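You operate a simulated robot arm through the tools that you are given. There is no shell and no other tool. Be economical: measure what you need, move in short steps, check, and stop when the job is done.

Carry out the task below with a simulated two-armed robot. There is one attempt and no reset: what you move stays moved.

TASK
Close the bottom grey drawer. Then fetch the short silver flat bar that says "X2" from the counter top and set it on top of the green coil. Then stack the pipe that says "T3" from the counter top on top of the pipe labelled "T2". Then put the yellow flat bar on the counter top away on the top of the table in booth c. Then take the long blue flat bar and leave it on the counter top. Then take the silver tin on the firebrick pad and put it away on the fourth shelf from the bottom of the grey shelf unit. Then put the flange labelled "F5" from the shelf under the plate rack on the second shelf from the bottom of the grey shelf unit. The order counts.

Only the result counts: the job must be done as asked and must still hold three seconds after the hand-in. Knocking over, shifting, dropping, spilling or breaking anything else fails it.

THE ROBOT
Two 7-joint arms with two-finger parallel grippers on one trunk, on a base that drives. Base frame: it is fixed to the floor where the robot stands at the start and does not move with it; the origin is under the middle of the robot, x ahead of it, y to its left, z up. Lengths are in m, angles in degrees, forces in N, time in s.
The left shoulder is at the start at [0.071, 0.156, 1.23], the right one opposite. With the tool pointing down near the work surface each hand reaches from about 0.1 to 0.76 m from the robot's upright axis, wherever it stands, measured 20 degrees to its own side. Places, roughly: bottom grey drawer [1, 0.1, 0.2]; counter top [1.1, 0.8, 0.9]; flange [0.25, 3, 0.25]; fourth shelf of the grey shelf unit [0.2, 3.7, 1.3]; green coil (21x21x7 cm) [1.2, 0.7, 0.9]; long blue flat bar [1, 0.75, 0.5]; pipe [1.25, 0.25, 1]; second shelf of the grey shelf unit [0.2, 3.7, 0.5]; short silver flat bar [1.25, 0.5, 1]; silver tin [1, 1, 1]; top of the table in booth c [-7.5, 0.5, 0.9]; yellow flat bar (12x4x2 cm) [1.5, 0.1, 0.9]. Payload 3.91 kg a hand.
Tool frame (each hand has its own): the origin (TCP) lies between the finger pads and is the grasp point; the fingertips stand 0.03 m ahead of it; z points along the fingers, y is the line along which they close. Largest opening 0.11 m; finger width 0.02, thickness 0.01; the body of the gripper, 0.048 by 0.112 m, starts 0.055 m behind the TCP.
Orientation is told as [roll, pitch, yaw] about the base's x, y, z axes, in that order, counted from this pose: with the fingers straight down and closing along the base's y, the tool's x points along the base's -x, its y along +y and its z along -z.

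THE INTERFACE
- The arms move only by the tool send_rows. It takes "left_series", "right_series" or both (then of equal length, played together; a hand with none holds still); each is a list of rows, each a list of 2 entries, a list of its own where there are three numbers: the shift along the tool's x, y, z in units of 20 mm (1.0 is 20 mm), then the turn, a rotation vector about the tool's x, y, z in units of 5 degrees (1.0 is 5 degrees). In form: [[[tx, ty, tz], [wx, wy, wz]], ...]. A call has 1 to 8 rows; each row shifts and turns the commanded pose from where the row before left it, along the tool's axes as they then stand. "left_hand" and "right_hand" are, for a hand that has rows, the finger opening in mm, from 0 to 110, set as the call begins (left out, the last holds). A call with a number of a shift or a turn outside -1 to 1 is refused whole. Each row takes 0.2 s and may step no farther than 0.05 m and 8.6 degrees from the row before; otherwise, or with a gripper value out of range, the whole call is refused. Where a pose cannot be reached the arm comes as near as it can. A force on the tool above 40 N (or 10 N above the force at the start of the call, whichever is more), or a blocked arm, ends the call early, and 0.2 s more pass. Each finger travels about 0.108 m/s and halts on what it meets, pressing with about 39 N; the grip force reading is that of the motor and also rises with nothing between the fingers. The clock runs only during rows and for 0.2 s after the last one: add rows that do not move to give the fingers time. The reply holds the time, the measured pose of the TCP, the force on the tool along the base axes, the opening and the grip force, in the units named above and with some noise, with the torque about the TCP (base axes, N m) and any sound that the robot's microphone picked up.
- Cameras (640 x 400 px; columns grow to the right, rows downward): "scene" is now at [0.1287, 0.0415, 1.4542]; the picture's right is [0.47, -0.88, 0.00], its down [-0.53, -0.28, -0.80] and it looks along [0.71, 0.38, -0.59] (base axes); focal length 273 px, centre (320, 200). "left" rides on the left gripper at [0.072, -0.017, -0.103] in its tool frame; the picture's right is [0.23, 0.97, 0.00], its down [-0.76, 0.18, -0.62] and it looks along [-0.61, 0.14, 0.78] (tool axes); focal length 222 px, centre (320, 200). "right" rides on the right gripper at [0.072, 0.017, -0.103] in its tool frame; the picture's right is [-0.23, 0.97, 0.00], its down [-0.76, -0.18, -0.62] and it looks along [-0.61, -0.14, 0.78] (tool axes); focal length 222 px, centre (320, 200). There is no depth. A picture from a camera that has moved, and an enlarged one, comes with that camera's place and axes in the base frame and with its lens.
- snapshot(camera): a new picture of that camera. The clock stands still meanwhile.
- move_column(by): slides the trunk up (or, below 0, down) by that many m; the arms and the scene camera ride with it, the base frame stays. It gives what a move gives, with no picture.
- steer(legs): drives the robot by 1 to 6 legs, each [ahead, left, turn to the left] in m, m and degrees, along the robot's own axes; the way and the turn of a leg run together, so that a leg with both is an arc; at most 1.5 m and 180 degrees a leg. The arms and the cameras ride along, it lands a little off, and it stops where it bumps. It gives what a move gives.
- turn_head(pan, tilt): turns the head with the scene camera to pan (to the left, within 86 degrees either way) and tilt (down, from -29 to 69), counted from straight ahead of the robot. It gives what a move gives.
- close_up(camera, box): a new picture of the part [left, top, right, bottom] of that camera's present view, enlarged. The clock stands still meanwhile.
- job_done(): hands the job in; it is judged then, once.

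Work in short steps. Places have to be worked out from the pictures, the camera data and where the tool is seen: move nearer, look again, correct. Check each grasp and each placing, and mend what went wrong. You have 196 turns and 176 pictures in all, those below and enlarged ones among them. Open the grippers and draw the arms clear of the work before you hand the job in, unless the task says otherwise; then end with one line.

The tools are called after ">>>" as a command line: name --argument value ..., lists and objects as JSON in quotes. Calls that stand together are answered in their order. send_rows: Moves the arms, as the interface text tells. Its arguments: {"type":"object","properties":{"left_series":{"type":"array"},"left_hand":{"type":"number"},"right_series":{"type":"array"},"right_hand":{"type":"number"}},"required":[]} The other tools are called the same way: move_column (by) slides the trunk up or down; steer (legs) drives the base; turn_head (pan, tilt) turns the head that bears the scene camera; snapshot (camera) takes a picture; close_up (camera, box) takes an enlarged picture of a part of a camera's view; job_done () hands the job in.

At the start:

```text
clock: 0.0
left_ee_pos: [0.5455, 0.5339, 1.2159]
left_tcp_rot: [0.0, 0.0, 0.0]
left_contact_force: [-0.1, 0.7, -0.3]
left_moment: [0.02, -0.01, 0.03]
left_finger_gap: 0.1098
left_gripper_force: 0.1
right_ee_pos: [0.6399, -0.0185, 1.2241]
right_tcp_rot: [0.0, 0.1, -0.1]
right_contact_force: [0.5, -0.3, 0.1]
right_moment: [0.03, 0.0, -0.01]
right_finger_gap: 0.11
right_gripper_force: 0.0
trunk travel left (down, up): [-0.675, 0.265]
robot x, y, heading: [-0.0015, 0.0044, -0.2]
head pan, tilt: [27.9, 36.5]
```

scene: 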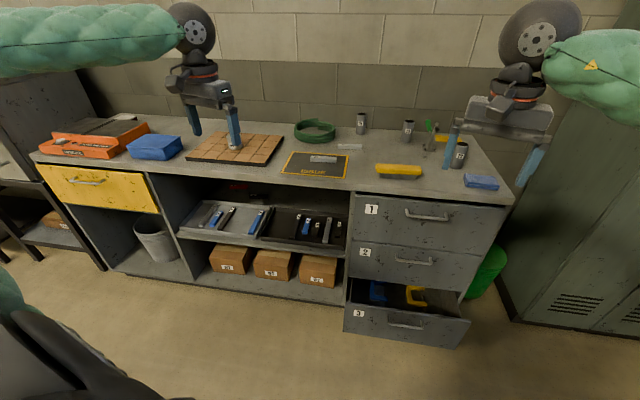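
right: 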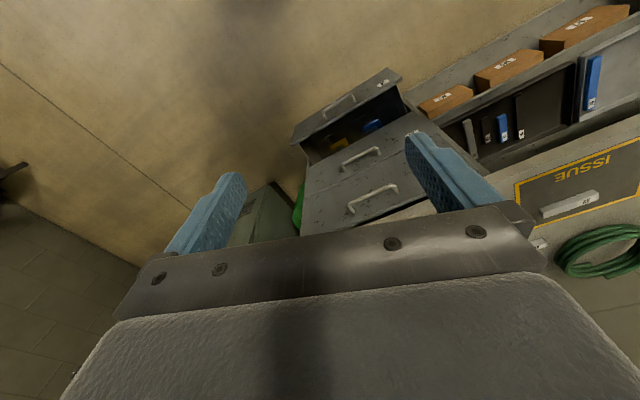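
left: 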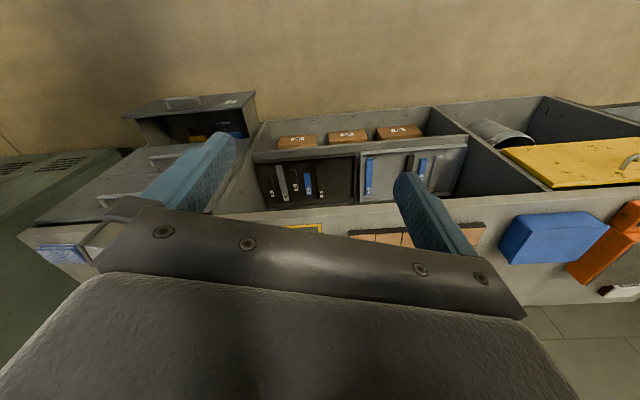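

I start by enlarging the counter and shelf parts of the scene view to read labels and place things.

>>> close_up --camera "scene" --box '[270, 100, 510, 250]'

>>> close_up --camera "scene" --box '[170, 180, 360, 300]'

>>> close_up --camera "scene" --box '[320, 230, 520, 355]'

```text
2.67 times, centred on (390, 175) of scene
camera zoom: at [0.1287, 0.0415, 1.4542], right [0.47, -0.88, 0.0], down [-0.53, -0.28, -0.8], along [0.71, 0.38, -0.59], focal length 727 px, centre (133, 267)
```

zoom: 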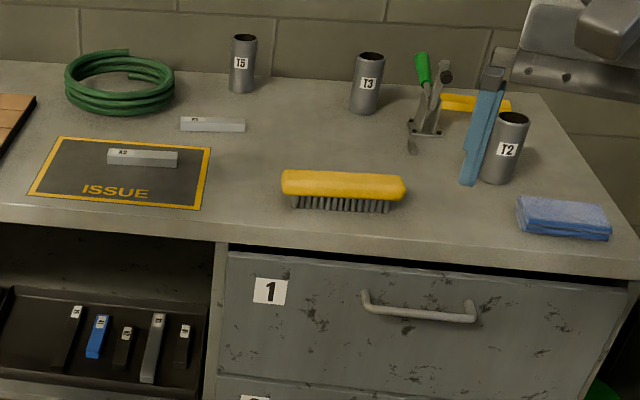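

```text
3.33 times, centred on (265, 240) of scene
camera zoom: at [0.1287, 0.0415, 1.4542], right [0.47, -0.88, 0.0], down [-0.53, -0.28, -0.8], along [0.71, 0.38, -0.59], focal length 909 px, centre (503, 67)
```

zoom: 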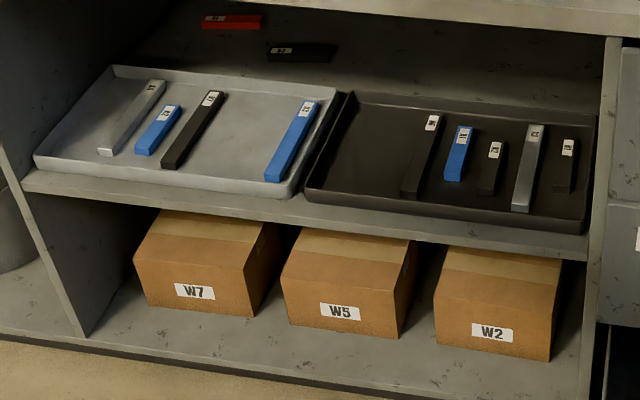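

```text
3.20 times, centred on (420, 292) of scene
camera zoom: at [0.1287, 0.0415, 1.4542], right [0.47, -0.88, 0.0], down [-0.53, -0.28, -0.8], along [0.71, 0.38, -0.59], focal length 873 px, centre (0, -96)
```

zoom: 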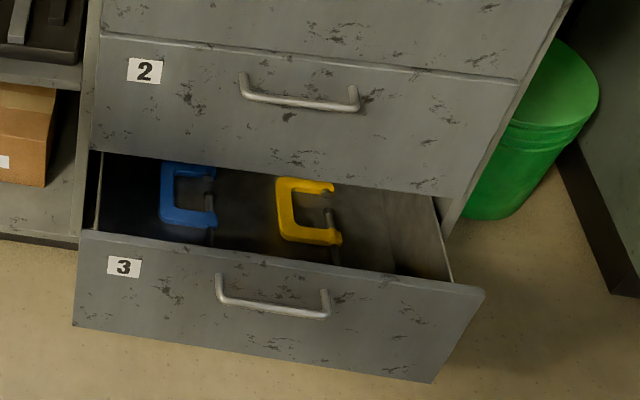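

I read the two silver bar labels more closely.

>>> close_up --camera "scene" --box '[305, 138, 369, 178]'

>>> close_up --camera "scene" --box '[400, 110, 480, 160]'

```text
10.00 times, centred on (337, 158) of scene
camera zoom: at [0.1287, 0.0415, 1.4542], right [0.47, -0.88, 0.0], down [-0.53, -0.28, -0.8], along [0.71, 0.38, -0.59], focal length 2727 px, centre (150, 620)
```

zoom: 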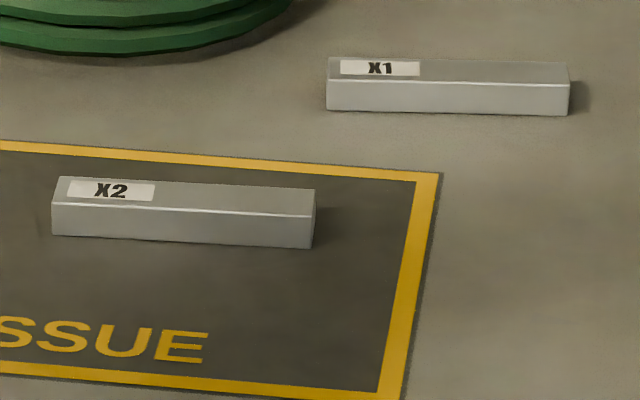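

```text
8.00 times, centred on (440, 135) of scene
camera zoom: at [0.1287, 0.0415, 1.4542], right [0.47, -0.88, 0.0], down [-0.53, -0.28, -0.8], along [0.71, 0.38, -0.59], focal length 2182 px, centre (-640, 720)
```

zoom: 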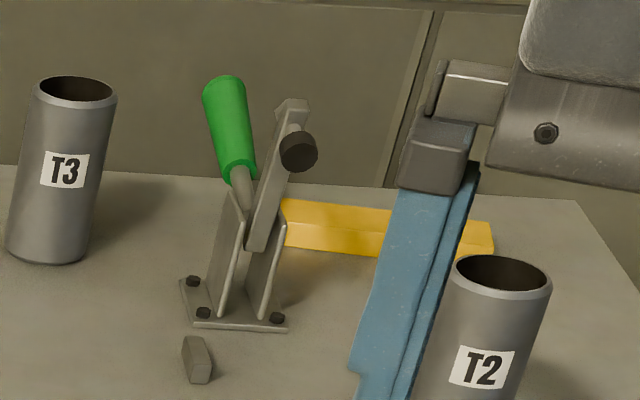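

The counter looks turned about 18° from the robot's axes (front edge runs from about (1.10,-0.19) to (0.5,1.66)). I turn the base to face it squarely and look again with the head straight.

>>> steer --legs '[[0, 0, 18]]'

>>> turn_head --pan 0 --tilt 40

>>> snapshot --camera "scene"

```text
clock: 1.4
left_ee_pos: [0.3498, 0.679, 1.2154]
left_tcp_rot: [0.0, 0.0, 18.2]
left_contact_force: [0.1, 0.5, -1.1]
left_moment: [0.04, -0.01, 0.0]
left_finger_gap: 0.1102
left_gripper_force: 0.1
right_ee_pos: [0.6129, 0.1834, 1.2231]
right_tcp_rot: [0.0, 0.1, 18.1]
right_contact_force: [-0.6, -0.1, -0.1]
right_moment: [0.02, -0.03, -0.03]
right_finger_gap: 0.1101
right_gripper_force: 0.1
trunk travel left (down, up): [-0.675, 0.265]
robot x, y, heading: [0.0003, -0.0027, 18.3]
head pan, tilt: [27.9, 36.5]
```

```text
clock: 2.3
left_ee_pos: [0.3508, 0.6782, 1.2163]
left_tcp_rot: [0.0, 0.0, 18.1]
left_contact_force: [0.0, 0.1, 0.2]
left_moment: [0.0, 0.0, 0.0]
left_finger_gap: 0.1102
left_gripper_force: 0.0
right_ee_pos: [0.6129, 0.1825, 1.2236]
right_tcp_rot: [0.0, 0.0, 18.0]
right_contact_force: [-0.1, 0.5, 0.1]
right_moment: [0.02, -0.02, 0.0]
right_finger_gap: 0.1098
right_gripper_force: 0.0
trunk travel left (down, up): [-0.675, 0.265]
robot x, y, heading: [-0.0011, 0.0024, 18.4]
head pan, tilt: [0.0, 40.0]
```

```text
167 pictures are left
camera scene: at [0.1298, 0.043, 1.449], right [0.31, -0.95, 0.0], down [-0.61, -0.2, -0.77], along [0.73, 0.24, -0.64], focal length 273 px, centre (320, 200)
```

scene: 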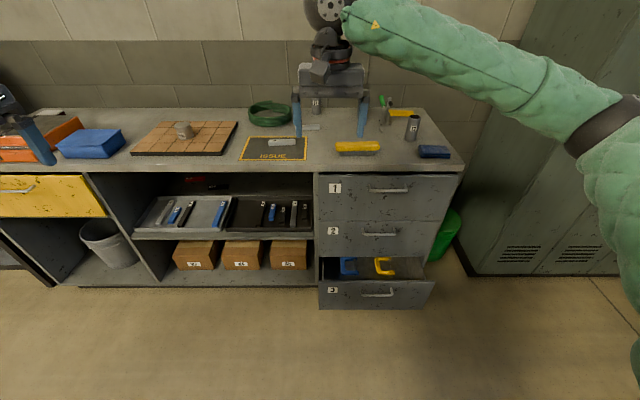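

The counter is now square to the robot. I'll start by tilting the right hand's fingers forward while drawing it back and to the right (fingers closed), and draw the left hand back, before lowering the trunk to push the drawer.

>>> send_rows --right_series '[[[0.87, -0.69, 0], [0, -1, 0]], [[0.87, -0.69, -0.08], [0, -1, 0]], [[0.86, -0.69, -0.15], [0, -1, 0]], [[0.85, -0.69, -0.23], [0, -1, 0]], [[0.82, -0.69, -0.3], [0, -1, 0]], [[0.79, -0.69, -0.37], [0, -1, 0]], [[0.76, -0.69, -0.44], [0, -1, 0]], [[0.72, -0.69, -0.5], [0, -1, 0]]]' --right_hand 0 --left_series '[[[1, 0, 0], [0, 0, 0]], [[1, 0, 0], [0, 0, 0]], [[1, 0, 0], [0, 0, 0]], [[1, 0, 0], [0, 0, 0]], [[0.5, 0, 0], [0, 0, 0]], [[0, 0, 0], [0, 0, 0]], [[0, 0, 0], [0, 0, 0]], [[0, 0, 0], [0, 0, 0]]]'

>>> send_rows --right_series '[[[0, 0, 0], [0, -1, 0]], [[0, 0, 0], [0, -1, 0]], [[0, 0, 0], [0, -1, 0]], [[0, 0, 0], [0, -1, 0]], [[0, 0, 0], [0, -1, 0]], [[0, 0, 0], [0, -1, 0]]]'

>>> move_column --by -0.6

>>> snapshot --camera "scene"

```text
clock: 4.1
left_ee_pos: [0.2655, 0.6499, 1.2174]
left_tcp_rot: [0.0, 0.0, 18.2]
left_contact_force: [0.3, 1.2, -0.1]
left_moment: [0.0, -0.02, 0.02]
left_finger_gap: 0.1099
left_gripper_force: 0.0
right_ee_pos: [0.5435, 0.0571, 1.2376]
right_tcp_rot: [0.0, -40.0, 18.2]
right_contact_force: [-0.1, 0.0, 0.1]
right_moment: [-0.03, 0.02, -0.05]
right_finger_gap: 0.0
right_gripper_force: 37.9
right hand out of reach, approached as far as the arm can: row 7, 8
trunk travel left (down, up): [-0.675, 0.265]
robot x, y, heading: [-0.001, -0.0013, 18.1]
head pan, tilt: [0.0, 40.0]
```

```text
clock: 5.5
left_ee_pos: [0.2649, 0.6493, 1.2173]
left_tcp_rot: [0.0, 0.1, 18.2]
left_contact_force: [0.0, -0.1, 0.1]
left_moment: [-0.01, 0.01, -0.02]
left_finger_gap: 0.1101
left_gripper_force: 0.1
right_ee_pos: [0.5966, 0.1021, 1.2636]
right_tcp_rot: [0.0, -70.0, 18.1]
right_contact_force: [0.1, 0.2, 0.5]
right_moment: [0.01, 0.0, -0.02]
right_finger_gap: 0.0002
right_gripper_force: 37.5
right hand out of reach, approached as far as the arm can: row 1, 2, 3, 4, 5, 6
trunk travel left (down, up): [-0.675, 0.265]
robot x, y, heading: [-0.0019, -0.0009, 18.0]
head pan, tilt: [0.0, 40.0]
```

```text
refused: -0.6 is not a number from -0.4 to 0.4
```

```text
166 pictures are left
camera scene: at [0.1298, 0.0432, 1.449], right [0.31, -0.95, 0.0], down [-0.61, -0.2, -0.77], along [0.73, 0.24, -0.64], focal length 273 px, centre (320, 200)
```

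scene: 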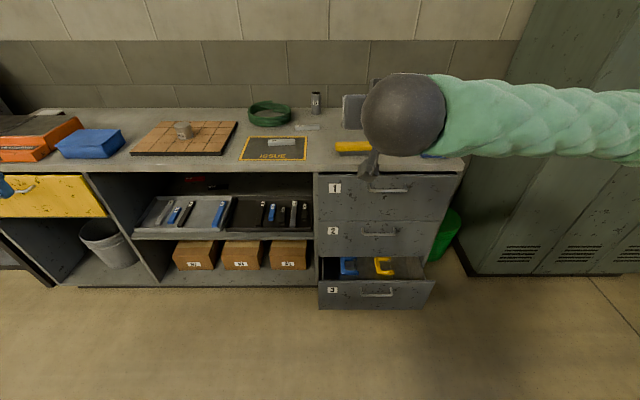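

The right hand points about 20° below horizontal. I lower the trunk in two moves.

>>> move_column --by -0.4

>>> move_column --by -0.26

>>> send_rows --right_series '[[[0.94, 0, 0.34], [0, 0, 0]], [[0.94, 0, 0.34], [0, 0, 0]], [[0.94, 0, 0.34], [0, 0, 0]], [[0.94, 0, 0.34], [0, 0, 0]], [[0.94, 0, 0.34], [0, 0, 0]], [[0.94, 0, 0.34], [0, 0, 0]], [[0.94, 0, 0.34], [0, 0, 0]], [[0.94, 0, 0.34], [0, 0, 0]]]'

>>> snapshot --camera "scene"

```text
clock: 9.4
left_ee_pos: [0.2653, 0.6488, 0.8171]
left_tcp_rot: [0.0, 0.0, 18.2]
left_contact_force: [0.4, -0.2, -0.6]
left_moment: [-0.04, 0.02, 0.0]
left_finger_gap: 0.1103
left_gripper_force: 0.2
right_ee_pos: [0.5975, 0.1024, 0.8638]
right_tcp_rot: [0.0, -70.0, 18.1]
right_contact_force: [0.4, -0.3, -0.3]
right_moment: [-0.02, 0.01, -0.02]
right_finger_gap: 0.0001
right_gripper_force: 37.6
trunk travel left (down, up): [-0.275, 0.665]
robot x, y, heading: [0.0032, -0.001, 18.3]
head pan, tilt: [0.0, 40.0]
```

```text
clock: 12.0
left_ee_pos: [0.2657, 0.6479, 0.5589]
left_tcp_rot: [0.0, -0.1, 18.1]
left_contact_force: [-0.3, -0.2, -0.6]
left_moment: [-0.01, -0.02, 0.06]
left_finger_gap: 0.11
left_gripper_force: 0.0
right_ee_pos: [0.5973, 0.1033, 0.6036]
right_tcp_rot: [-0.1, -69.9, 18.0]
right_contact_force: [-0.8, -0.5, 0.3]
right_moment: [-0.01, 0.0, 0.05]
right_finger_gap: 0.0001
right_gripper_force: 37.5
trunk travel left (down, up): [-0.015, 0.925]
robot x, y, heading: [0.0011, -0.0005, 18.2]
head pan, tilt: [0.0, 40.0]
```

```text
clock: 13.8
left_ee_pos: [0.2648, 0.6483, 0.5571]
left_tcp_rot: [0.0, 0.1, 18.3]
left_contact_force: [0.0, -0.2, -0.4]
left_moment: [0.0, -0.01, -0.03]
left_finger_gap: 0.1099
left_gripper_force: 0.0
right_ee_pos: [0.6072, 0.1109, 0.4445]
right_tcp_rot: [0.0, -69.9, 18.1]
right_contact_force: [0.4, -1.3, -0.3]
right_moment: [-0.02, -0.02, 0.03]
right_finger_gap: 0.0001
right_gripper_force: 37.6
right hand out of reach, approached as far as the arm can: row 1, 2, 4
trunk travel left (down, up): [-0.015, 0.925]
robot x, y, heading: [0.0015, -0.0025, 18.3]
head pan, tilt: [0.0, 40.0]
```

```text
165 pictures are left
camera scene: at [0.1294, 0.0428, 0.7889], right [0.31, -0.95, 0.0], down [-0.61, -0.2, -0.77], along [0.73, 0.24, -0.64], focal length 273 px, centre (320, 200)
```

scene: 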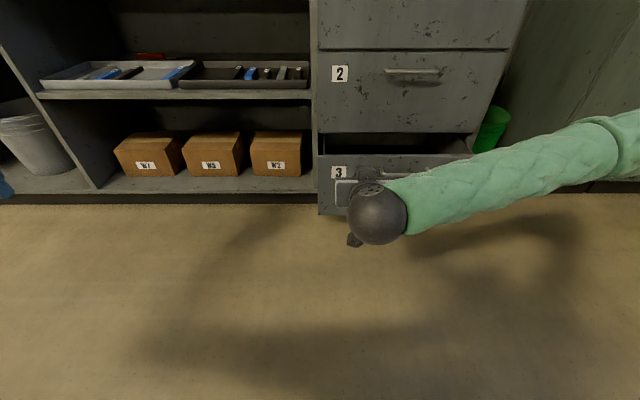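

Drawer face spans z≈0.13–0.365 at X≈0.85 ahead; my right hand is left of its handle. I lower 0.17 m, then drive ahead 0.17 m.

>>> send_rows --right_series '[[[0.94, -0.1, 0.34], [0, 0, 0]], [[0.94, -0.1, 0.34], [0, 0, 0]], [[0.94, -0.1, 0.34], [0, 0, 0]], [[0.94, -0.1, 0.34], [0, 0, 0]], [[0.94, -0.1, 0.34], [0, 0, 0]], [[0.94, -0.1, 0.34], [0, 0, 0]], [[0.94, -0.1, 0.34], [0, 0, 0]], [[0.94, -0.1, 0.34], [0, 0, 0]]]'

>>> steer --legs '[[0.17, 0, 0]]'

>>> snapshot --camera "scene"

```text
clock: 15.6
left_ee_pos: [0.265, 0.6491, 0.5574]
left_tcp_rot: [-0.1, 0.0, 18.2]
left_contact_force: [0.0, 0.4, -0.5]
left_moment: [-0.02, -0.03, 0.02]
left_finger_gap: 0.11
left_gripper_force: 0.0
right_ee_pos: [0.5974, 0.1228, 0.3036]
right_tcp_rot: [-0.4, -69.7, 18.1]
right_contact_force: [0.0, -1.1, -0.3]
right_moment: [0.02, 0.01, 0.03]
right_finger_gap: 0.0
right_gripper_force: 37.3
right hand out of reach, approached as far as the arm can: row 6, 7, 8
trunk travel left (down, up): [-0.015, 0.925]
robot x, y, heading: [-0.0021, -0.0015, 18.0]
head pan, tilt: [0.0, 40.0]
```

```text
clock: 17.1
left_ee_pos: [0.4292, 0.7019, 0.5567]
left_tcp_rot: [0.1, -0.1, 17.9]
left_contact_force: [0.5, 0.8, -0.2]
left_moment: [-0.02, 0.02, 0.02]
left_finger_gap: 0.1099
left_gripper_force: 0.2
right_ee_pos: [0.7596, 0.1742, 0.3033]
right_tcp_rot: [-0.4, -69.7, 18.0]
right_contact_force: [0.0, -0.6, 0.3]
right_moment: [0.01, -0.01, 0.02]
right_finger_gap: 0.0
right_gripper_force: 37.7
trunk travel left (down, up): [-0.015, 0.925]
robot x, y, heading: [0.1591, 0.0546, 18.0]
head pan, tilt: [0.0, 40.0]
```

```text
164 pictures are left
camera scene: at [0.2919, 0.0957, 0.789], right [0.31, -0.95, 0.0], down [-0.61, -0.2, -0.77], along [0.73, 0.24, -0.64], focal length 273 px, centre (320, 200)
```

scene: 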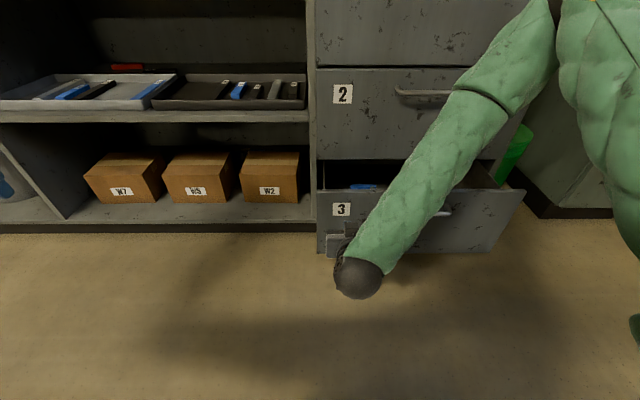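

Tip is at X≈0.80, drawer face at 0.85, hand is beside the label. I push forward with the arm.

>>> send_rows --right_series '[[[-0.34, 0, 0.94], [0, 0, 0]], [[-0.34, 0, 0.94], [0, 0, 0]], [[-0.34, 0, 0.94], [0, 0, 0]], [[-0.34, 0, 0.94], [0, 0, 0]], [[-0.34, 0, 0.94], [0, 0, 0]], [[-0.34, 0, 0.94], [0, 0, 0]], [[-0.34, 0, 0.94], [0, 0, 0]]]'

>>> snapshot --camera "scene"

```text
clock: 18.7
left_ee_pos: [0.4304, 0.7006, 0.557]
left_tcp_rot: [0.0, -0.1, 18.0]
left_contact_force: [-0.4, 0.6, 0.2]
left_moment: [-0.03, 0.04, -0.04]
left_finger_gap: 0.11
left_gripper_force: 0.0
right_ee_pos: [0.8927, 0.2191, 0.3039]
right_tcp_rot: [-0.8, -69.4, 17.8]
right_contact_force: [0.3, 0.3, 0.7]
right_moment: [-0.01, 0.02, 0.01]
right_finger_gap: 0.0
right_gripper_force: 37.9
right hand out of reach, approached as far as the arm can: row 4
trunk travel left (down, up): [-0.015, 0.925]
robot x, y, heading: [0.1633, 0.0537, 17.9]
head pan, tilt: [0.0, 40.0]
```

```text
163 pictures are left
camera scene: at [0.292, 0.0958, 0.789], right [0.31, -0.95, 0.0], down [-0.61, -0.2, -0.77], along [0.73, 0.24, -0.64], focal length 273 px, centre (320, 200)
```

scene: 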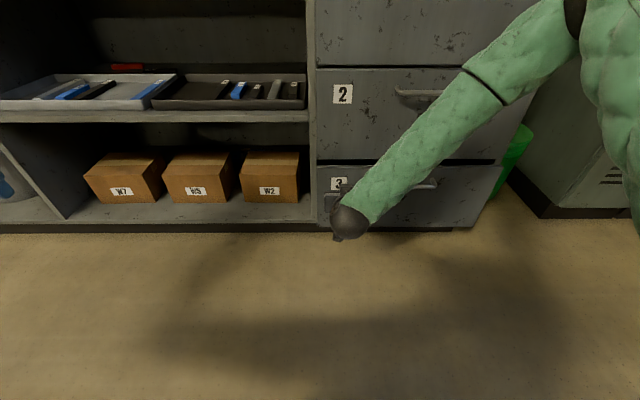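

The drawer moved in and looks almost flush. I push on until the force says it is shut.

>>> send_rows --right_series '[[[-0.34, 0, 0.94], [0, 0, 0]], [[-0.34, 0, 0.94], [0, 0, 0]], [[-0.17, 0, 0.47], [0, 0, 0]]]'

>>> snapshot --camera "scene"

```text
clock: 19.3
left_ee_pos: [0.4302, 0.7002, 0.5567]
left_tcp_rot: [-0.1, 0.1, 18.0]
left_contact_force: [0.1, -0.2, 0.3]
left_moment: [-0.01, 0.02, -0.01]
left_finger_gap: 0.1099
left_gripper_force: 0.1
right_ee_pos: [0.9224, 0.2306, 0.3025]
right_tcp_rot: [-0.8, -69.2, 18.2]
right_contact_force: [-4.4, -1.0, 1.2]
right_moment: [0.01, -0.07, 0.0]
right_finger_gap: 0.0
right_gripper_force: 37.8
trunk travel left (down, up): [-0.015, 0.925]
robot x, y, heading: [0.1588, 0.054, 18.1]
head pan, tilt: [0.0, 40.0]
stopped in row 3 (right hand): the force on the tool passed its limit at 62 N (the readings are from after the stop); the commanded pose is now the measured one
```

```text
162 pictures are left
camera scene: at [0.2918, 0.0956, 0.789], right [0.31, -0.95, 0.0], down [-0.61, -0.2, -0.77], along [0.73, 0.24, -0.64], focal length 273 px, centre (320, 200)
```

scene: 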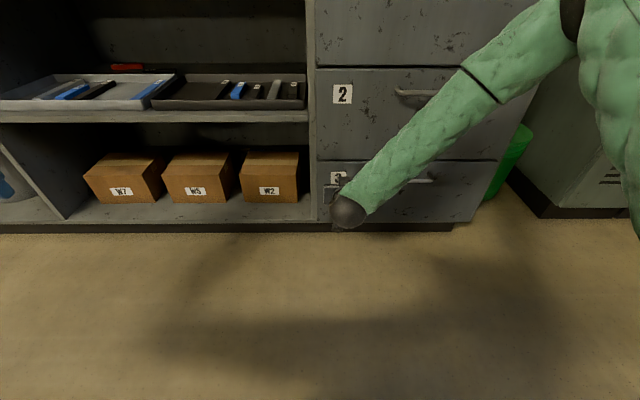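

Force 62 N: the drawer is shut and flush. I draw the hand back, back the base away, and raise the trunk.

>>> send_rows --right_series '[[[0.34, 0, -0.94], [0, 0, 0]], [[0.34, 0, -0.94], [0, 0, 0]], [[0.34, 0, -0.94], [0, 0, 0]], [[0.34, 0, -0.94], [0, 0, 0]], [[0.34, 0, -0.94], [0, 0, 0]], [[0.34, 0, -0.94], [0, 0, 0]]]'

>>> steer --legs '[[-0.16, 0, 0]]'

>>> turn_head --pan 0 --tilt 60

>>> snapshot --camera "scene"

>>> move_column --by 0.4

>>> move_column --by 0.28

```text
clock: 20.7
left_ee_pos: [0.431, 0.7009, 0.5573]
left_tcp_rot: [0.1, -0.1, 18.1]
left_contact_force: [-0.3, -0.9, -0.2]
left_moment: [0.02, 0.02, 0.0]
left_finger_gap: 0.1099
left_gripper_force: 0.0
right_ee_pos: [0.8105, 0.1934, 0.3039]
right_tcp_rot: [-0.8, -69.2, 18.1]
right_contact_force: [0.4, -0.4, 0.0]
right_moment: [0.0, -0.05, -0.02]
right_finger_gap: 0.0001
right_gripper_force: 38.1
trunk travel left (down, up): [-0.015, 0.925]
robot x, y, heading: [0.1615, 0.053, 17.9]
head pan, tilt: [0.0, 40.0]
```

```text
clock: 22.1
left_ee_pos: [0.2789, 0.6519, 0.5565]
left_tcp_rot: [0.0, 0.1, 17.9]
left_contact_force: [0.2, -0.5, 0.3]
left_moment: [0.0, 0.0, -0.01]
left_finger_gap: 0.1099
left_gripper_force: 0.1
right_ee_pos: [0.658, 0.1433, 0.3043]
right_tcp_rot: [-0.9, -69.2, 18.0]
right_contact_force: [-0.1, -0.6, -0.5]
right_moment: [0.0, -0.01, 0.01]
right_finger_gap: 0.0001
right_gripper_force: 37.4
trunk travel left (down, up): [-0.015, 0.925]
robot x, y, heading: [0.0097, 0.0027, 17.9]
head pan, tilt: [0.0, 40.0]
```

```text
clock: 23.0
left_ee_pos: [0.2771, 0.6506, 0.5576]
left_tcp_rot: [0.0, 0.1, 17.9]
left_contact_force: [0.2, 0.2, 0.0]
left_moment: [-0.02, 0.01, -0.01]
left_finger_gap: 0.1098
left_gripper_force: 0.2
right_ee_pos: [0.658, 0.1437, 0.3058]
right_tcp_rot: [-0.8, -69.2, 17.9]
right_contact_force: [-0.7, 0.8, -0.7]
right_moment: [0.0, 0.0, 0.01]
right_finger_gap: 0.0
right_gripper_force: 37.3
trunk travel left (down, up): [-0.015, 0.925]
robot x, y, heading: [0.012, 0.0051, 18.3]
head pan, tilt: [0.0, 60.0]
```

```text
161 pictures are left
camera scene: at [0.122, 0.0404, 0.7623], right [0.31, -0.95, 0.0], down [-0.82, -0.27, -0.5], along [0.48, 0.15, -0.87], focal length 273 px, centre (320, 200)
```

scene: 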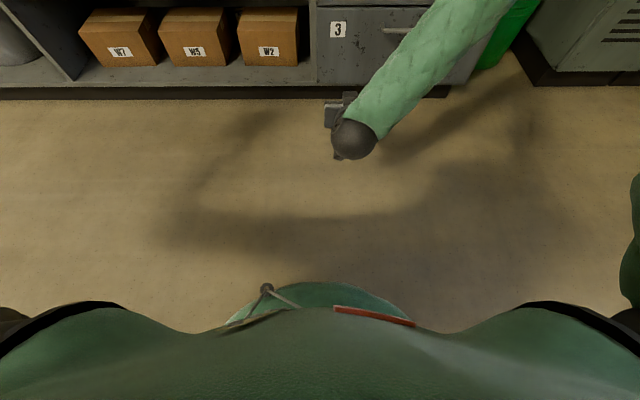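

```text
clock: 26.8
left_ee_pos: [0.2777, 0.6509, 0.9565]
left_tcp_rot: [0.1, 0.1, 17.9]
left_contact_force: [0.2, 0.6, 0.5]
left_moment: [-0.02, -0.01, -0.04]
left_finger_gap: 0.1101
left_gripper_force: 0.1
right_ee_pos: [0.6579, 0.1444, 0.7045]
right_tcp_rot: [-0.8, -69.1, 18.1]
right_contact_force: [0.7, -0.4, 0.0]
right_moment: [-0.01, 0.01, -0.01]
right_finger_gap: 0.0
right_gripper_force: 37.5
trunk travel left (down, up): [-0.415, 0.525]
robot x, y, heading: [0.0154, 0.003, 18.0]
head pan, tilt: [0.0, 60.0]
```

```text
clock: 29.6
left_ee_pos: [0.2792, 0.6519, 1.237]
left_tcp_rot: [0.0, 0.2, 17.9]
left_contact_force: [-0.2, 0.2, 0.1]
left_moment: [0.02, 0.0, -0.02]
left_finger_gap: 0.11
left_gripper_force: 0.0
right_ee_pos: [0.6569, 0.145, 0.9841]
right_tcp_rot: [-0.8, -69.2, 18.1]
right_contact_force: [0.9, -1.1, -1.0]
right_moment: [0.02, 0.02, 0.03]
right_finger_gap: 0.0
right_gripper_force: 37.6
trunk travel left (down, up): [-0.695, 0.245]
robot x, y, heading: [0.0112, 0.0003, 18.3]
head pan, tilt: [0.0, 60.0]
```

Drawer done, trunk is up. Now I untilt and raise the right hand out to the right, and begin yawing the left hand by 90° so its fingers will close across the X2 bar.

>>> send_rows --right_series '[[[-0.94, -1, -0.34], [0, 1, 0]], [[-0.9, -1, -0.42], [0, 1, 0]], [[-0.87, -1, -0.5], [0, 1, 0]], [[-0.82, -1, -0.57], [0, 1, 0]], [[-0.77, -1, -0.64], [0, 1, 0]], [[-0.7, -1, -0.7], [0, 1, 0]], [[-0.64, -1, -0.77], [0, 1, 0]], [[-0.57, -1, -0.82], [0, 1, 0]]]' --left_series '[[[0, 0, 0], [0, 0, -1]], [[0, 0, 0], [0, 0, -1]], [[0, 0, 0], [0, 0, -1]], [[0, 0, 0], [0, 0, -1]], [[0, 0, 0], [0, 0, -1]], [[0, 0, 0], [0, 0, -1]], [[0, 0, 0], [0, 0, -1]], [[0, 0, 0], [0, 0, -1]]]'

>>> send_rows --right_series '[[[-0.5, -1, -0.87], [0, 1, 0]], [[-0.42, -1, -0.9], [0, 1, 0]], [[0, -1, 0], [0, 1, 0]], [[0, -1, 0], [0, 1, 0]], [[0, -1, 0], [0, 1, 0]], [[0, -1, 0], [0, 0.9, 0]], [[1, 0, 0], [0, 0, 0]], [[1, 0, 0], [0, 0, 0]]]' --left_series '[[[0, 0, 0], [0, 0, -1]], [[0, 0, 0], [0, 0, -1]], [[0, 0, 0], [0, 0, -1]], [[0, 0, 0], [0, 0, -1]], [[0, 0, 0], [0, 0, -1]], [[0, 0, 0], [0, 0, -1]], [[0, 0, 0], [0, 0, -1]], [[0, 0, 0], [0, 0, -1]]]'

>>> send_rows --left_series '[[[0, 0, 0], [0, 0, -1]], [[0, 0, 0], [0, 0, -1]]]'

>>> turn_head --pan 0 --tilt 40

>>> snapshot --camera "scene"

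```text
clock: 31.4
left_ee_pos: [0.2789, 0.65, 1.2376]
left_tcp_rot: [0.1, 0.0, 58.0]
left_contact_force: [0.4, -0.2, 0.0]
left_moment: [0.02, 0.01, -0.02]
left_finger_gap: 0.11
left_gripper_force: 0.0
right_ee_pos: [0.7041, -0.0081, 1.1459]
right_tcp_rot: [-0.3, -29.0, 17.5]
right_contact_force: [-0.3, -0.3, 0.2]
right_moment: [0.02, -0.02, 0.01]
right_finger_gap: 0.0
right_gripper_force: 37.3
trunk travel left (down, up): [-0.695, 0.245]
robot x, y, heading: [0.0129, 0.0013, 18.0]
head pan, tilt: [0.0, 60.0]
```

```text
clock: 33.2
left_ee_pos: [0.2776, 0.6515, 1.2365]
left_tcp_rot: [0.0, 0.0, 98.0]
left_contact_force: [0.0, -0.8, -0.7]
left_moment: [-0.02, -0.01, 0.01]
left_finger_gap: 0.11
left_gripper_force: 0.1
right_ee_pos: [0.7046, -0.133, 1.1845]
right_tcp_rot: [-0.3, 0.3, 17.3]
right_contact_force: [-0.5, 0.3, -0.8]
right_moment: [0.03, 0.02, 0.05]
right_finger_gap: 0.0
right_gripper_force: 37.5
trunk travel left (down, up): [-0.695, 0.245]
robot x, y, heading: [0.0083, 0.0026, 18.0]
head pan, tilt: [0.0, 60.0]
```

```text
clock: 33.8
left_ee_pos: [0.2777, 0.6506, 1.238]
left_tcp_rot: [0.2, -0.1, 108.1]
left_contact_force: [0.7, 0.4, -0.3]
left_moment: [-0.01, 0.06, 0.02]
left_finger_gap: 0.1102
left_gripper_force: 0.1
right_ee_pos: [0.7052, -0.1336, 1.184]
right_tcp_rot: [-0.4, 0.3, 17.3]
right_contact_force: [-0.7, 0.1, 0.3]
right_moment: [-0.01, 0.0, 0.02]
right_finger_gap: 0.0
right_gripper_force: 37.7
trunk travel left (down, up): [-0.695, 0.245]
robot x, y, heading: [0.0111, 0.002, 18.1]
head pan, tilt: [0.0, 60.0]
```

```text
clock: 34.6
left_ee_pos: [0.2784, 0.6519, 1.2375]
left_tcp_rot: [0.0, 0.0, 108.0]
left_contact_force: [-0.6, -0.3, 0.0]
left_moment: [-0.02, -0.01, 0.02]
left_finger_gap: 0.1102
left_gripper_force: 0.2
right_ee_pos: [0.7046, -0.1327, 1.1851]
right_tcp_rot: [-0.2, 0.3, 17.3]
right_contact_force: [-0.3, -0.3, 0.0]
right_moment: [0.0, -0.01, -0.02]
right_finger_gap: 0.0
right_gripper_force: 38.2
trunk travel left (down, up): [-0.695, 0.245]
robot x, y, heading: [0.0114, 0.0046, 18.1]
head pan, tilt: [0.0, 40.0]
```

```text
160 pictures are left
camera scene: at [0.1395, 0.046, 1.4689], right [0.31, -0.95, 0.0], down [-0.61, -0.2, -0.77], along [0.73, 0.24, -0.64], focal length 273 px, centre (320, 200)
```

scene: 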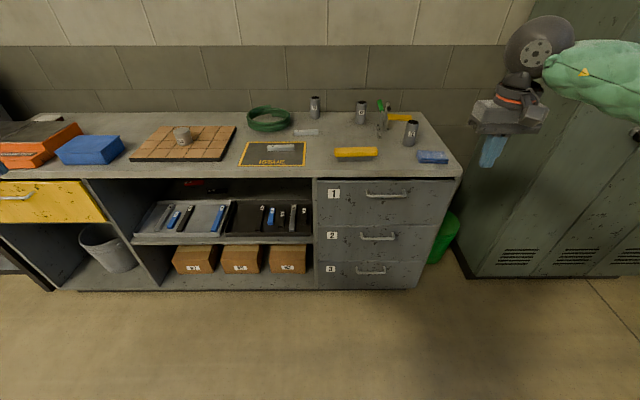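

All drawers are flush. I draw the right hand back out of the way and drive ahead 0.35 m to look at the bar from nearer.

>>> send_rows --right_series '[[[1, 0, -0.5], [0, 0, 0]], [[1, 0, -0.5], [0, 0, 0]], [[1, 0, -0.5], [0, 0, 0]], [[1, 0, -0.5], [0, 0, 0]], [[1, 0, -0.5], [0, 0, 0]], [[1, 0, -0.5], [0, 0, 0]], [[1, 0, 0], [0, 0, 0]], [[1, 0, 0], [0, 0, 0]]]'

>>> steer --legs '[[0.4, 0, 0]]'

>>> snapshot --camera "scene"

>>> snapshot --camera "left"

```text
clock: 36.5
left_ee_pos: [0.2786, 0.6512, 1.2379]
left_tcp_rot: [0.0, 0.0, 107.9]
left_contact_force: [-1.0, 0.5, 0.1]
left_moment: [0.01, -0.03, 0.04]
left_finger_gap: 0.1099
left_gripper_force: 0.1
right_ee_pos: [0.5513, -0.1825, 1.2477]
right_tcp_rot: [-0.3, 0.4, 17.3]
right_contact_force: [-0.5, 0.2, -0.1]
right_moment: [0.0, 0.0, -0.01]
right_finger_gap: 0.0001
right_gripper_force: 37.4
trunk travel left (down, up): [-0.695, 0.245]
robot x, y, heading: [0.0122, 0.0072, 17.7]
head pan, tilt: [0.0, 40.0]
```

```text
clock: 39.0
left_ee_pos: [0.66, 0.7759, 1.2381]
left_tcp_rot: [0.2, 0.0, 107.9]
left_contact_force: [0.1, 0.3, -0.3]
left_moment: [-0.02, 0.01, -0.02]
left_finger_gap: 0.11
left_gripper_force: 0.1
right_ee_pos: [0.9366, -0.0546, 1.247]
right_tcp_rot: [-0.4, 0.3, 17.5]
right_contact_force: [0.5, 0.2, -0.4]
right_moment: [-0.01, -0.01, -0.02]
right_finger_gap: 0.0001
right_gripper_force: 37.4
trunk travel left (down, up): [-0.695, 0.245]
robot x, y, heading: [0.3915, 0.1278, 17.8]
head pan, tilt: [0.0, 40.0]
```

```text
159 pictures are left
camera scene: at [0.5239, 0.1711, 1.4689], right [0.31, -0.95, 0.0], down [-0.61, -0.2, -0.77], along [0.73, 0.24, -0.64], focal length 273 px, centre (320, 200)
```

scene: 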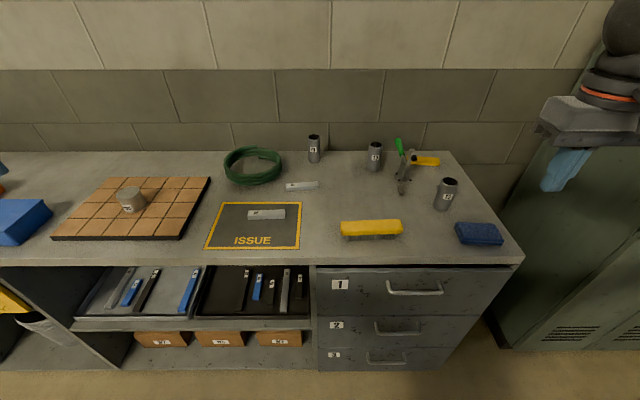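

```text
158 pictures are left
camera left: at [0.7, 0.7134, 1.3414], right [-0.86, -0.52, 0.0], down [-0.4, 0.67, 0.62], along [-0.32, 0.53, -0.78], focal length 222 px, centre (320, 200)
```

left: 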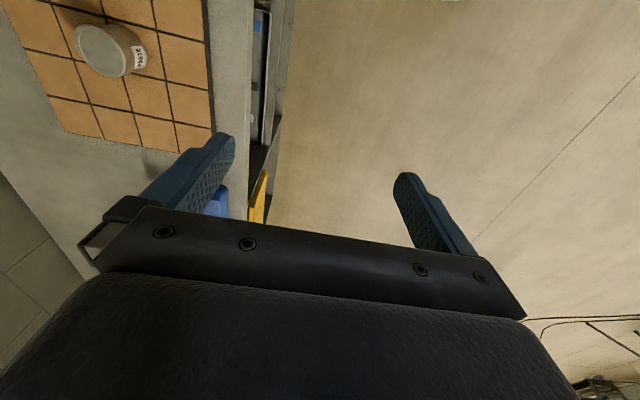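

Counter top is at z≈0.90; X2 at about (1.14, 0.16) in counter axes. I enlarge the coil and X2.

>>> close_up --camera "scene" --box '[200, 130, 328, 210]'

>>> close_up --camera "scene" --box '[220, 190, 316, 250]'

```text
5.00 times, centred on (264, 170) of scene
camera zoom: at [0.5239, 0.1711, 1.4689], right [0.31, -0.95, 0.0], down [-0.61, -0.2, -0.77], along [0.73, 0.24, -0.64], focal length 1364 px, centre (600, 350)
```

zoom: 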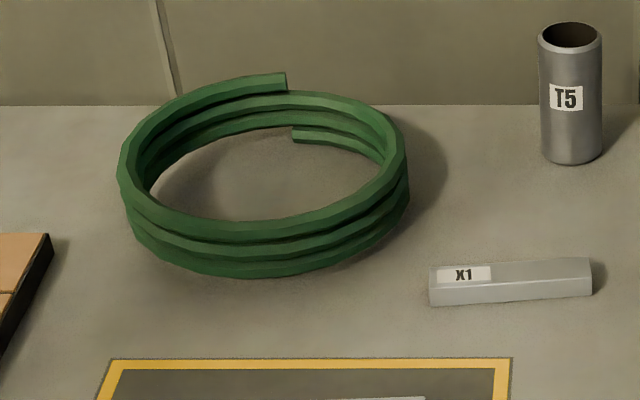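

```text
6.67 times, centred on (268, 220) of scene
camera zoom: at [0.5239, 0.1711, 1.4689], right [0.31, -0.95, 0.0], down [-0.61, -0.2, -0.77], along [0.73, 0.24, -0.64], focal length 1818 px, centre (667, 67)
```

zoom: 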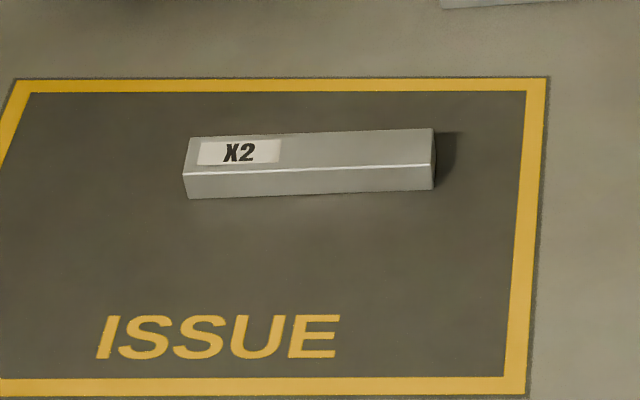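

The coil is a loose helix; its near-side top is at roughly X 1.31, Y 0.245, z 0.955 in counter axes, so X2 can lie on it tangentially (along Y). I drive another 0.2 m and look with the left camera.

>>> steer --legs '[[0.2, 0, 0]]'

>>> snapshot --camera "scene"

```text
clock: 40.5
left_ee_pos: [0.851, 0.8375, 1.2372]
left_tcp_rot: [0.1, 0.0, 107.9]
left_contact_force: [-0.1, 0.4, -0.9]
left_moment: [-0.03, 0.02, 0.01]
left_finger_gap: 0.11
left_gripper_force: 0.0
right_ee_pos: [1.1262, 0.0053, 1.2466]
right_tcp_rot: [-0.2, 0.3, 17.4]
right_contact_force: [1.2, 0.1, 0.1]
right_moment: [0.0, 0.02, 0.0]
right_finger_gap: 0.0001
right_gripper_force: 38.4
trunk travel left (down, up): [-0.695, 0.245]
robot x, y, heading: [0.5832, 0.1901, 17.8]
head pan, tilt: [0.0, 40.0]
```

```text
155 pictures are left
camera scene: at [0.7129, 0.2323, 1.4689], right [0.31, -0.95, 0.0], down [-0.61, -0.2, -0.77], along [0.73, 0.24, -0.64], focal length 273 px, centre (320, 200)
```

scene: 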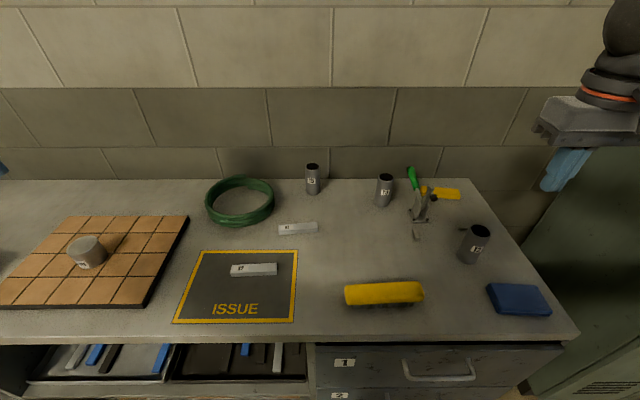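

X2 refined: center ≈ (1.149, 0.160), yawed ~5° off the counter axis. I bring the left hand over it.

>>> send_rows --left_series '[[[1, -0.5, 0], [0, 0, -1]], [[1, -0.5, 0], [0, 0, 0]], [[1, -0.5, 0], [0, 0, 0]], [[1, -0.5, 0], [0, 0, 0]], [[1, -0.5, 0], [0, 0, 0]], [[1, -0.5, 0], [0, 0, 0]], [[1, -0.5, 0], [0, 0, 0]], [[1, 0, 0], [0, 0, 0]]]'

>>> send_rows --left_series '[[[1, 0, 0.8], [0, 0, 0]], [[1, 0, 0.8], [0, 0, 0]], [[1, 0, 0.8], [0, 0, 0]], [[1, 0, 0.8], [0, 0, 0]], [[1, 0, 0.8], [0, 0, 0]], [[1, 0, 0.8], [0, 0, 0]], [[1, 0, 0.8], [0, 0, 0]], [[1, 0, 0.8], [0, 0, 0]]]'

>>> snapshot --camera "left"

>>> snapshot --camera "scene"

```text
clock: 42.4
left_ee_pos: [0.9749, 0.7163, 1.2372]
left_tcp_rot: [0.0, -0.1, 113.1]
left_contact_force: [0.6, -0.6, 0.7]
left_moment: [-0.01, -0.03, -0.02]
left_finger_gap: 0.1098
left_gripper_force: 0.0
right_ee_pos: [1.1241, 0.0048, 1.2465]
right_tcp_rot: [-0.2, 0.3, 17.4]
right_contact_force: [-0.6, 0.5, 0.5]
right_moment: [0.02, -0.05, 0.02]
right_finger_gap: 0.0
right_gripper_force: 37.7
trunk travel left (down, up): [-0.695, 0.245]
robot x, y, heading: [0.5809, 0.1875, 17.9]
head pan, tilt: [0.0, 40.0]
```

```text
clock: 44.1
left_ee_pos: [1.0376, 0.5707, 1.1083]
left_tcp_rot: [0.2, -0.1, 112.9]
left_contact_force: [-0.1, 0.4, 0.2]
left_moment: [-0.01, 0.01, -0.03]
left_finger_gap: 0.1098
left_gripper_force: 0.0
right_ee_pos: [1.1253, 0.0062, 1.2482]
right_tcp_rot: [-0.3, 0.4, 17.3]
right_contact_force: [0.2, 0.4, 0.7]
right_moment: [-0.03, 0.01, 0.02]
right_finger_gap: 0.0
right_gripper_force: 37.5
trunk travel left (down, up): [-0.695, 0.245]
robot x, y, heading: [0.5851, 0.1871, 18.1]
head pan, tilt: [0.0, 40.0]
```

```text
154 pictures are left
camera left: at [1.0824, 0.5111, 1.2133], right [-0.81, -0.59, 0.0], down [-0.46, 0.63, 0.62], along [-0.37, 0.5, -0.78], focal length 222 px, centre (320, 200)
```

left: 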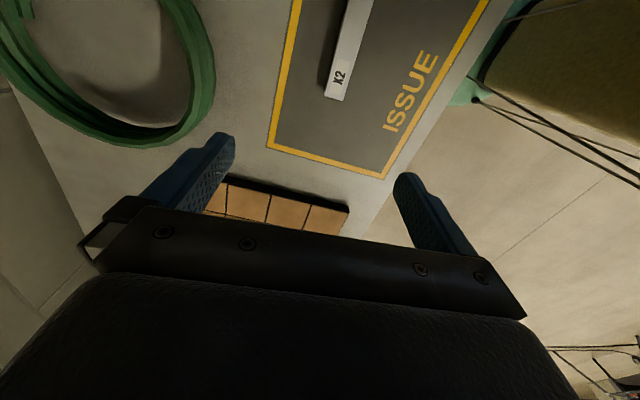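

```text
153 pictures are left
camera scene: at [0.713, 0.2329, 1.4688], right [0.31, -0.95, 0.0], down [-0.61, -0.2, -0.77], along [0.73, 0.24, -0.64], focal length 273 px, centre (320, 200)
```

scene: 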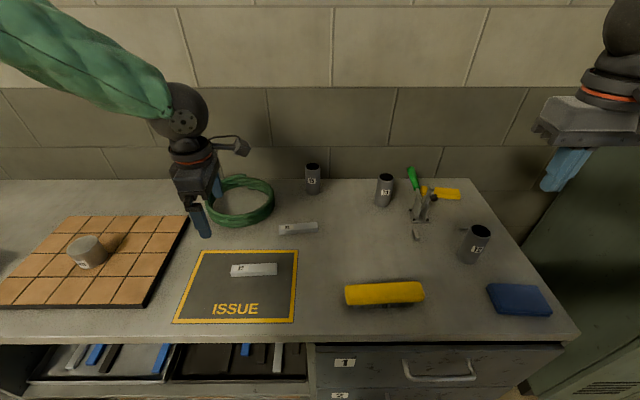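

Hand camera confirms X2 (left end at (1.146, 0.214), yaw ~7°). I shift over its centre and lower partway.

>>> send_rows --left_series '[[[0.76, 0.23, 0], [0, 0, -0.4]], [[0.76, 0.23, 0], [0, 0, 0]], [[0.76, 0.23, 0], [0, 0, 0]], [[0.76, 0.23, 0], [0, 0, 0]], [[0, 0, 1], [0, 0, 0]], [[0, 0, 1], [0, 0, 0]], [[0, 0, 1], [0, 0, 0]], [[0, 0, 1], [0, 0, 0]]]' --left_hand 70

>>> close_up --camera "scene" --box '[160, 180, 336, 290]'

>>> snapshot --camera "left"

```text
clock: 46.0
left_ee_pos: [1.0511, 0.5149, 1.0339]
left_tcp_rot: [0.4, 0.2, 114.7]
left_contact_force: [-0.3, -0.1, -0.6]
left_moment: [-0.05, 0.06, -0.01]
left_finger_gap: 0.0699
left_gripper_force: 0.2
left hand out of reach, approached as far as the arm can: row 8
right_ee_pos: [1.1247, 0.0057, 1.2478]
right_tcp_rot: [-0.3, 0.3, 17.3]
right_contact_force: [-0.1, 0.2, 0.5]
right_moment: [-0.03, -0.01, 0.0]
right_finger_gap: 0.0
right_gripper_force: 37.7
trunk travel left (down, up): [-0.695, 0.245]
robot x, y, heading: [0.5815, 0.1923, 18.2]
head pan, tilt: [0.0, 40.0]
```

```text
3.64 times, centred on (248, 235) of scene
camera zoom: at [0.7124, 0.2324, 1.4689], right [0.31, -0.95, 0.0], down [-0.61, -0.2, -0.77], along [0.73, 0.24, -0.64], focal length 992 px, centre (582, 73)
```

zoom: 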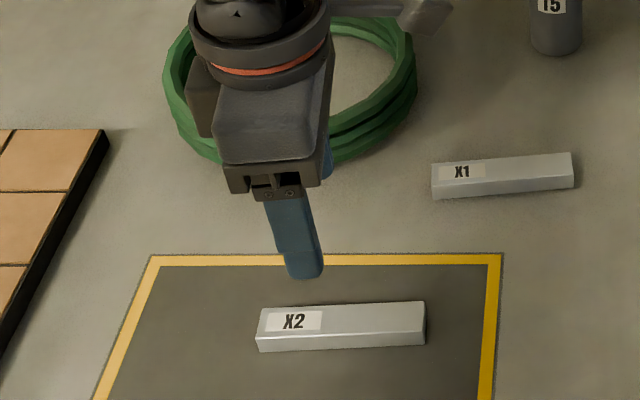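

```text
151 pictures are left
camera left: at [1.0974, 0.458, 1.1386], right [-0.79, -0.61, 0.01], down [-0.48, 0.62, 0.62], along [-0.39, 0.49, -0.78], focal length 222 px, centre (320, 200)
```

left: 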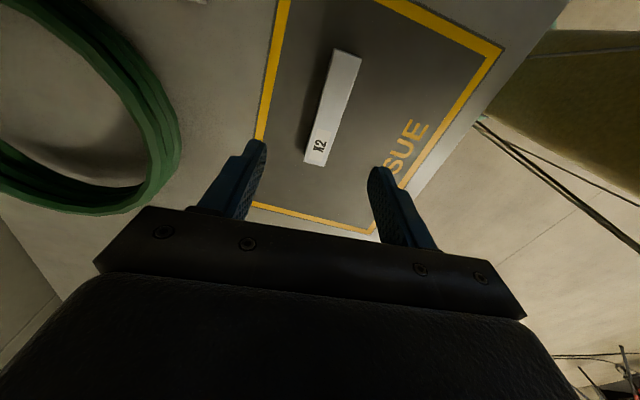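

Arm downward reach is limited in this posture, so I'll use the trunk to lower. First a small lateral correction, then trunk down 0.06.

>>> send_rows --left_series '[[[0.33, 0.55, 0], [0, 0, 0]]]' --left_hand 70

>>> move_column --by -0.06

>>> snapshot --camera "left"

>>> snapshot --camera "scene"

```text
clock: 46.4
left_ee_pos: [1.0455, 0.5139, 1.0407]
left_tcp_rot: [0.3, 0.2, 114.7]
left_contact_force: [-0.4, -0.5, -0.7]
left_moment: [0.01, 0.01, 0.03]
left_finger_gap: 0.0699
left_gripper_force: 0.0
left hand out of reach, approached as far as the arm can: row 1
right_ee_pos: [1.125, 0.0054, 1.2471]
right_tcp_rot: [-0.3, 0.3, 17.3]
right_contact_force: [-0.2, -0.3, 0.8]
right_moment: [0.0, 0.03, 0.0]
right_finger_gap: 0.0001
right_gripper_force: 37.7
trunk travel left (down, up): [-0.695, 0.245]
robot x, y, heading: [0.5846, 0.1899, 17.9]
head pan, tilt: [0.0, 40.0]
```

```text
clock: 47.4
left_ee_pos: [1.0453, 0.5127, 0.9792]
left_tcp_rot: [0.4, 0.2, 114.7]
left_contact_force: [-0.3, 0.2, -1.0]
left_moment: [0.01, 0.02, 0.01]
left_finger_gap: 0.0701
left_gripper_force: 0.2
right_ee_pos: [1.1247, 0.0061, 1.187]
right_tcp_rot: [-0.3, 0.3, 17.3]
right_contact_force: [0.8, 0.3, -0.1]
right_moment: [-0.01, -0.03, -0.01]
right_finger_gap: 0.0003
right_gripper_force: 38.0
trunk travel left (down, up): [-0.635, 0.305]
robot x, y, heading: [0.58, 0.187, 18.2]
head pan, tilt: [0.0, 40.0]
```

```text
150 pictures are left
camera left: at [1.0924, 0.4556, 1.0844], right [-0.79, -0.61, 0.01], down [-0.48, 0.62, 0.62], along [-0.39, 0.49, -0.78], focal length 222 px, centre (320, 200)
```

left: 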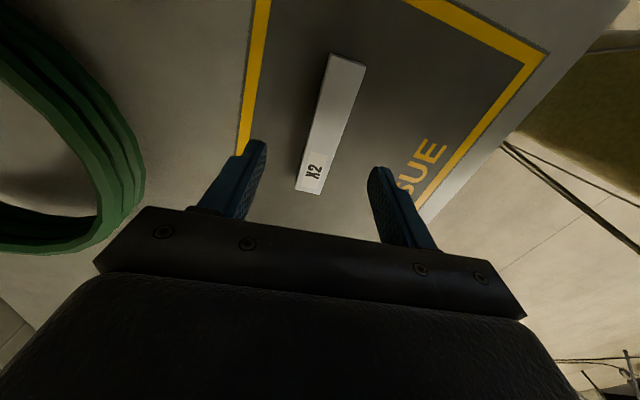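

```text
149 pictures are left
camera scene: at [0.7118, 0.2318, 1.4091], right [0.31, -0.95, 0.0], down [-0.61, -0.2, -0.77], along [0.73, 0.24, -0.64], focal length 273 px, centre (320, 200)
```

scene: 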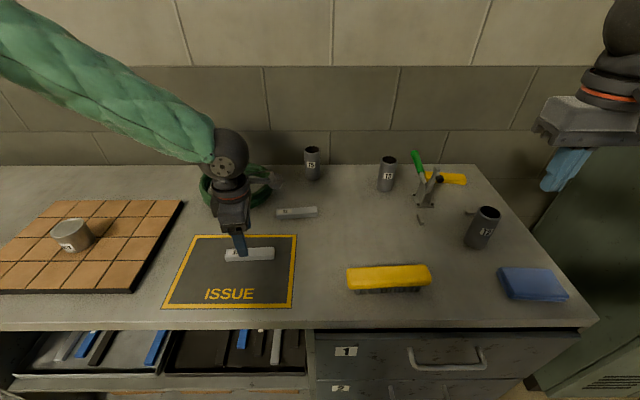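

TCP is aligned with the bar. I lower the trunk 0.04 so the tips come near the mat, then check.

>>> move_column --by -0.04

>>> close_up --camera "scene" --box '[170, 190, 330, 290]'

```text
clock: 48.2
left_ee_pos: [1.0461, 0.5131, 0.9408]
left_tcp_rot: [0.3, 0.2, 114.7]
left_contact_force: [0.1, 0.4, 0.0]
left_moment: [0.02, 0.01, 0.03]
left_finger_gap: 0.07
left_gripper_force: 0.0
right_ee_pos: [1.1255, 0.0051, 1.1463]
right_tcp_rot: [-0.2, 0.3, 17.4]
right_contact_force: [-0.3, -0.3, 0.6]
right_moment: [0.0, 0.01, 0.01]
right_finger_gap: 0.0001
right_gripper_force: 37.3
trunk travel left (down, up): [-0.595, 0.345]
robot x, y, heading: [0.5819, 0.1854, 18.3]
head pan, tilt: [0.0, 40.0]
```

```text
4.00 times, centred on (250, 240) of scene
camera zoom: at [0.7116, 0.2318, 1.3691], right [0.31, -0.95, 0.0], down [-0.61, -0.2, -0.77], along [0.73, 0.24, -0.64], focal length 1091 px, centre (600, 40)
```

zoom: 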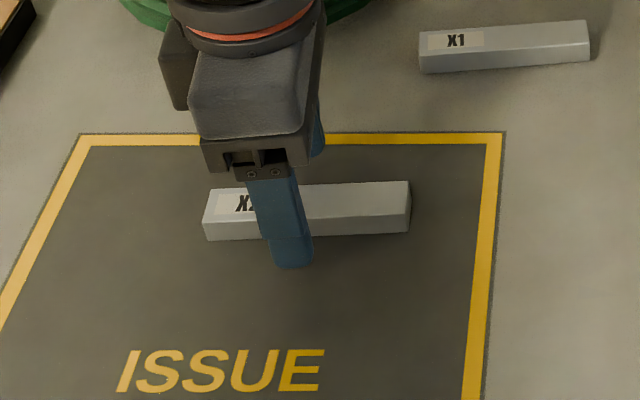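

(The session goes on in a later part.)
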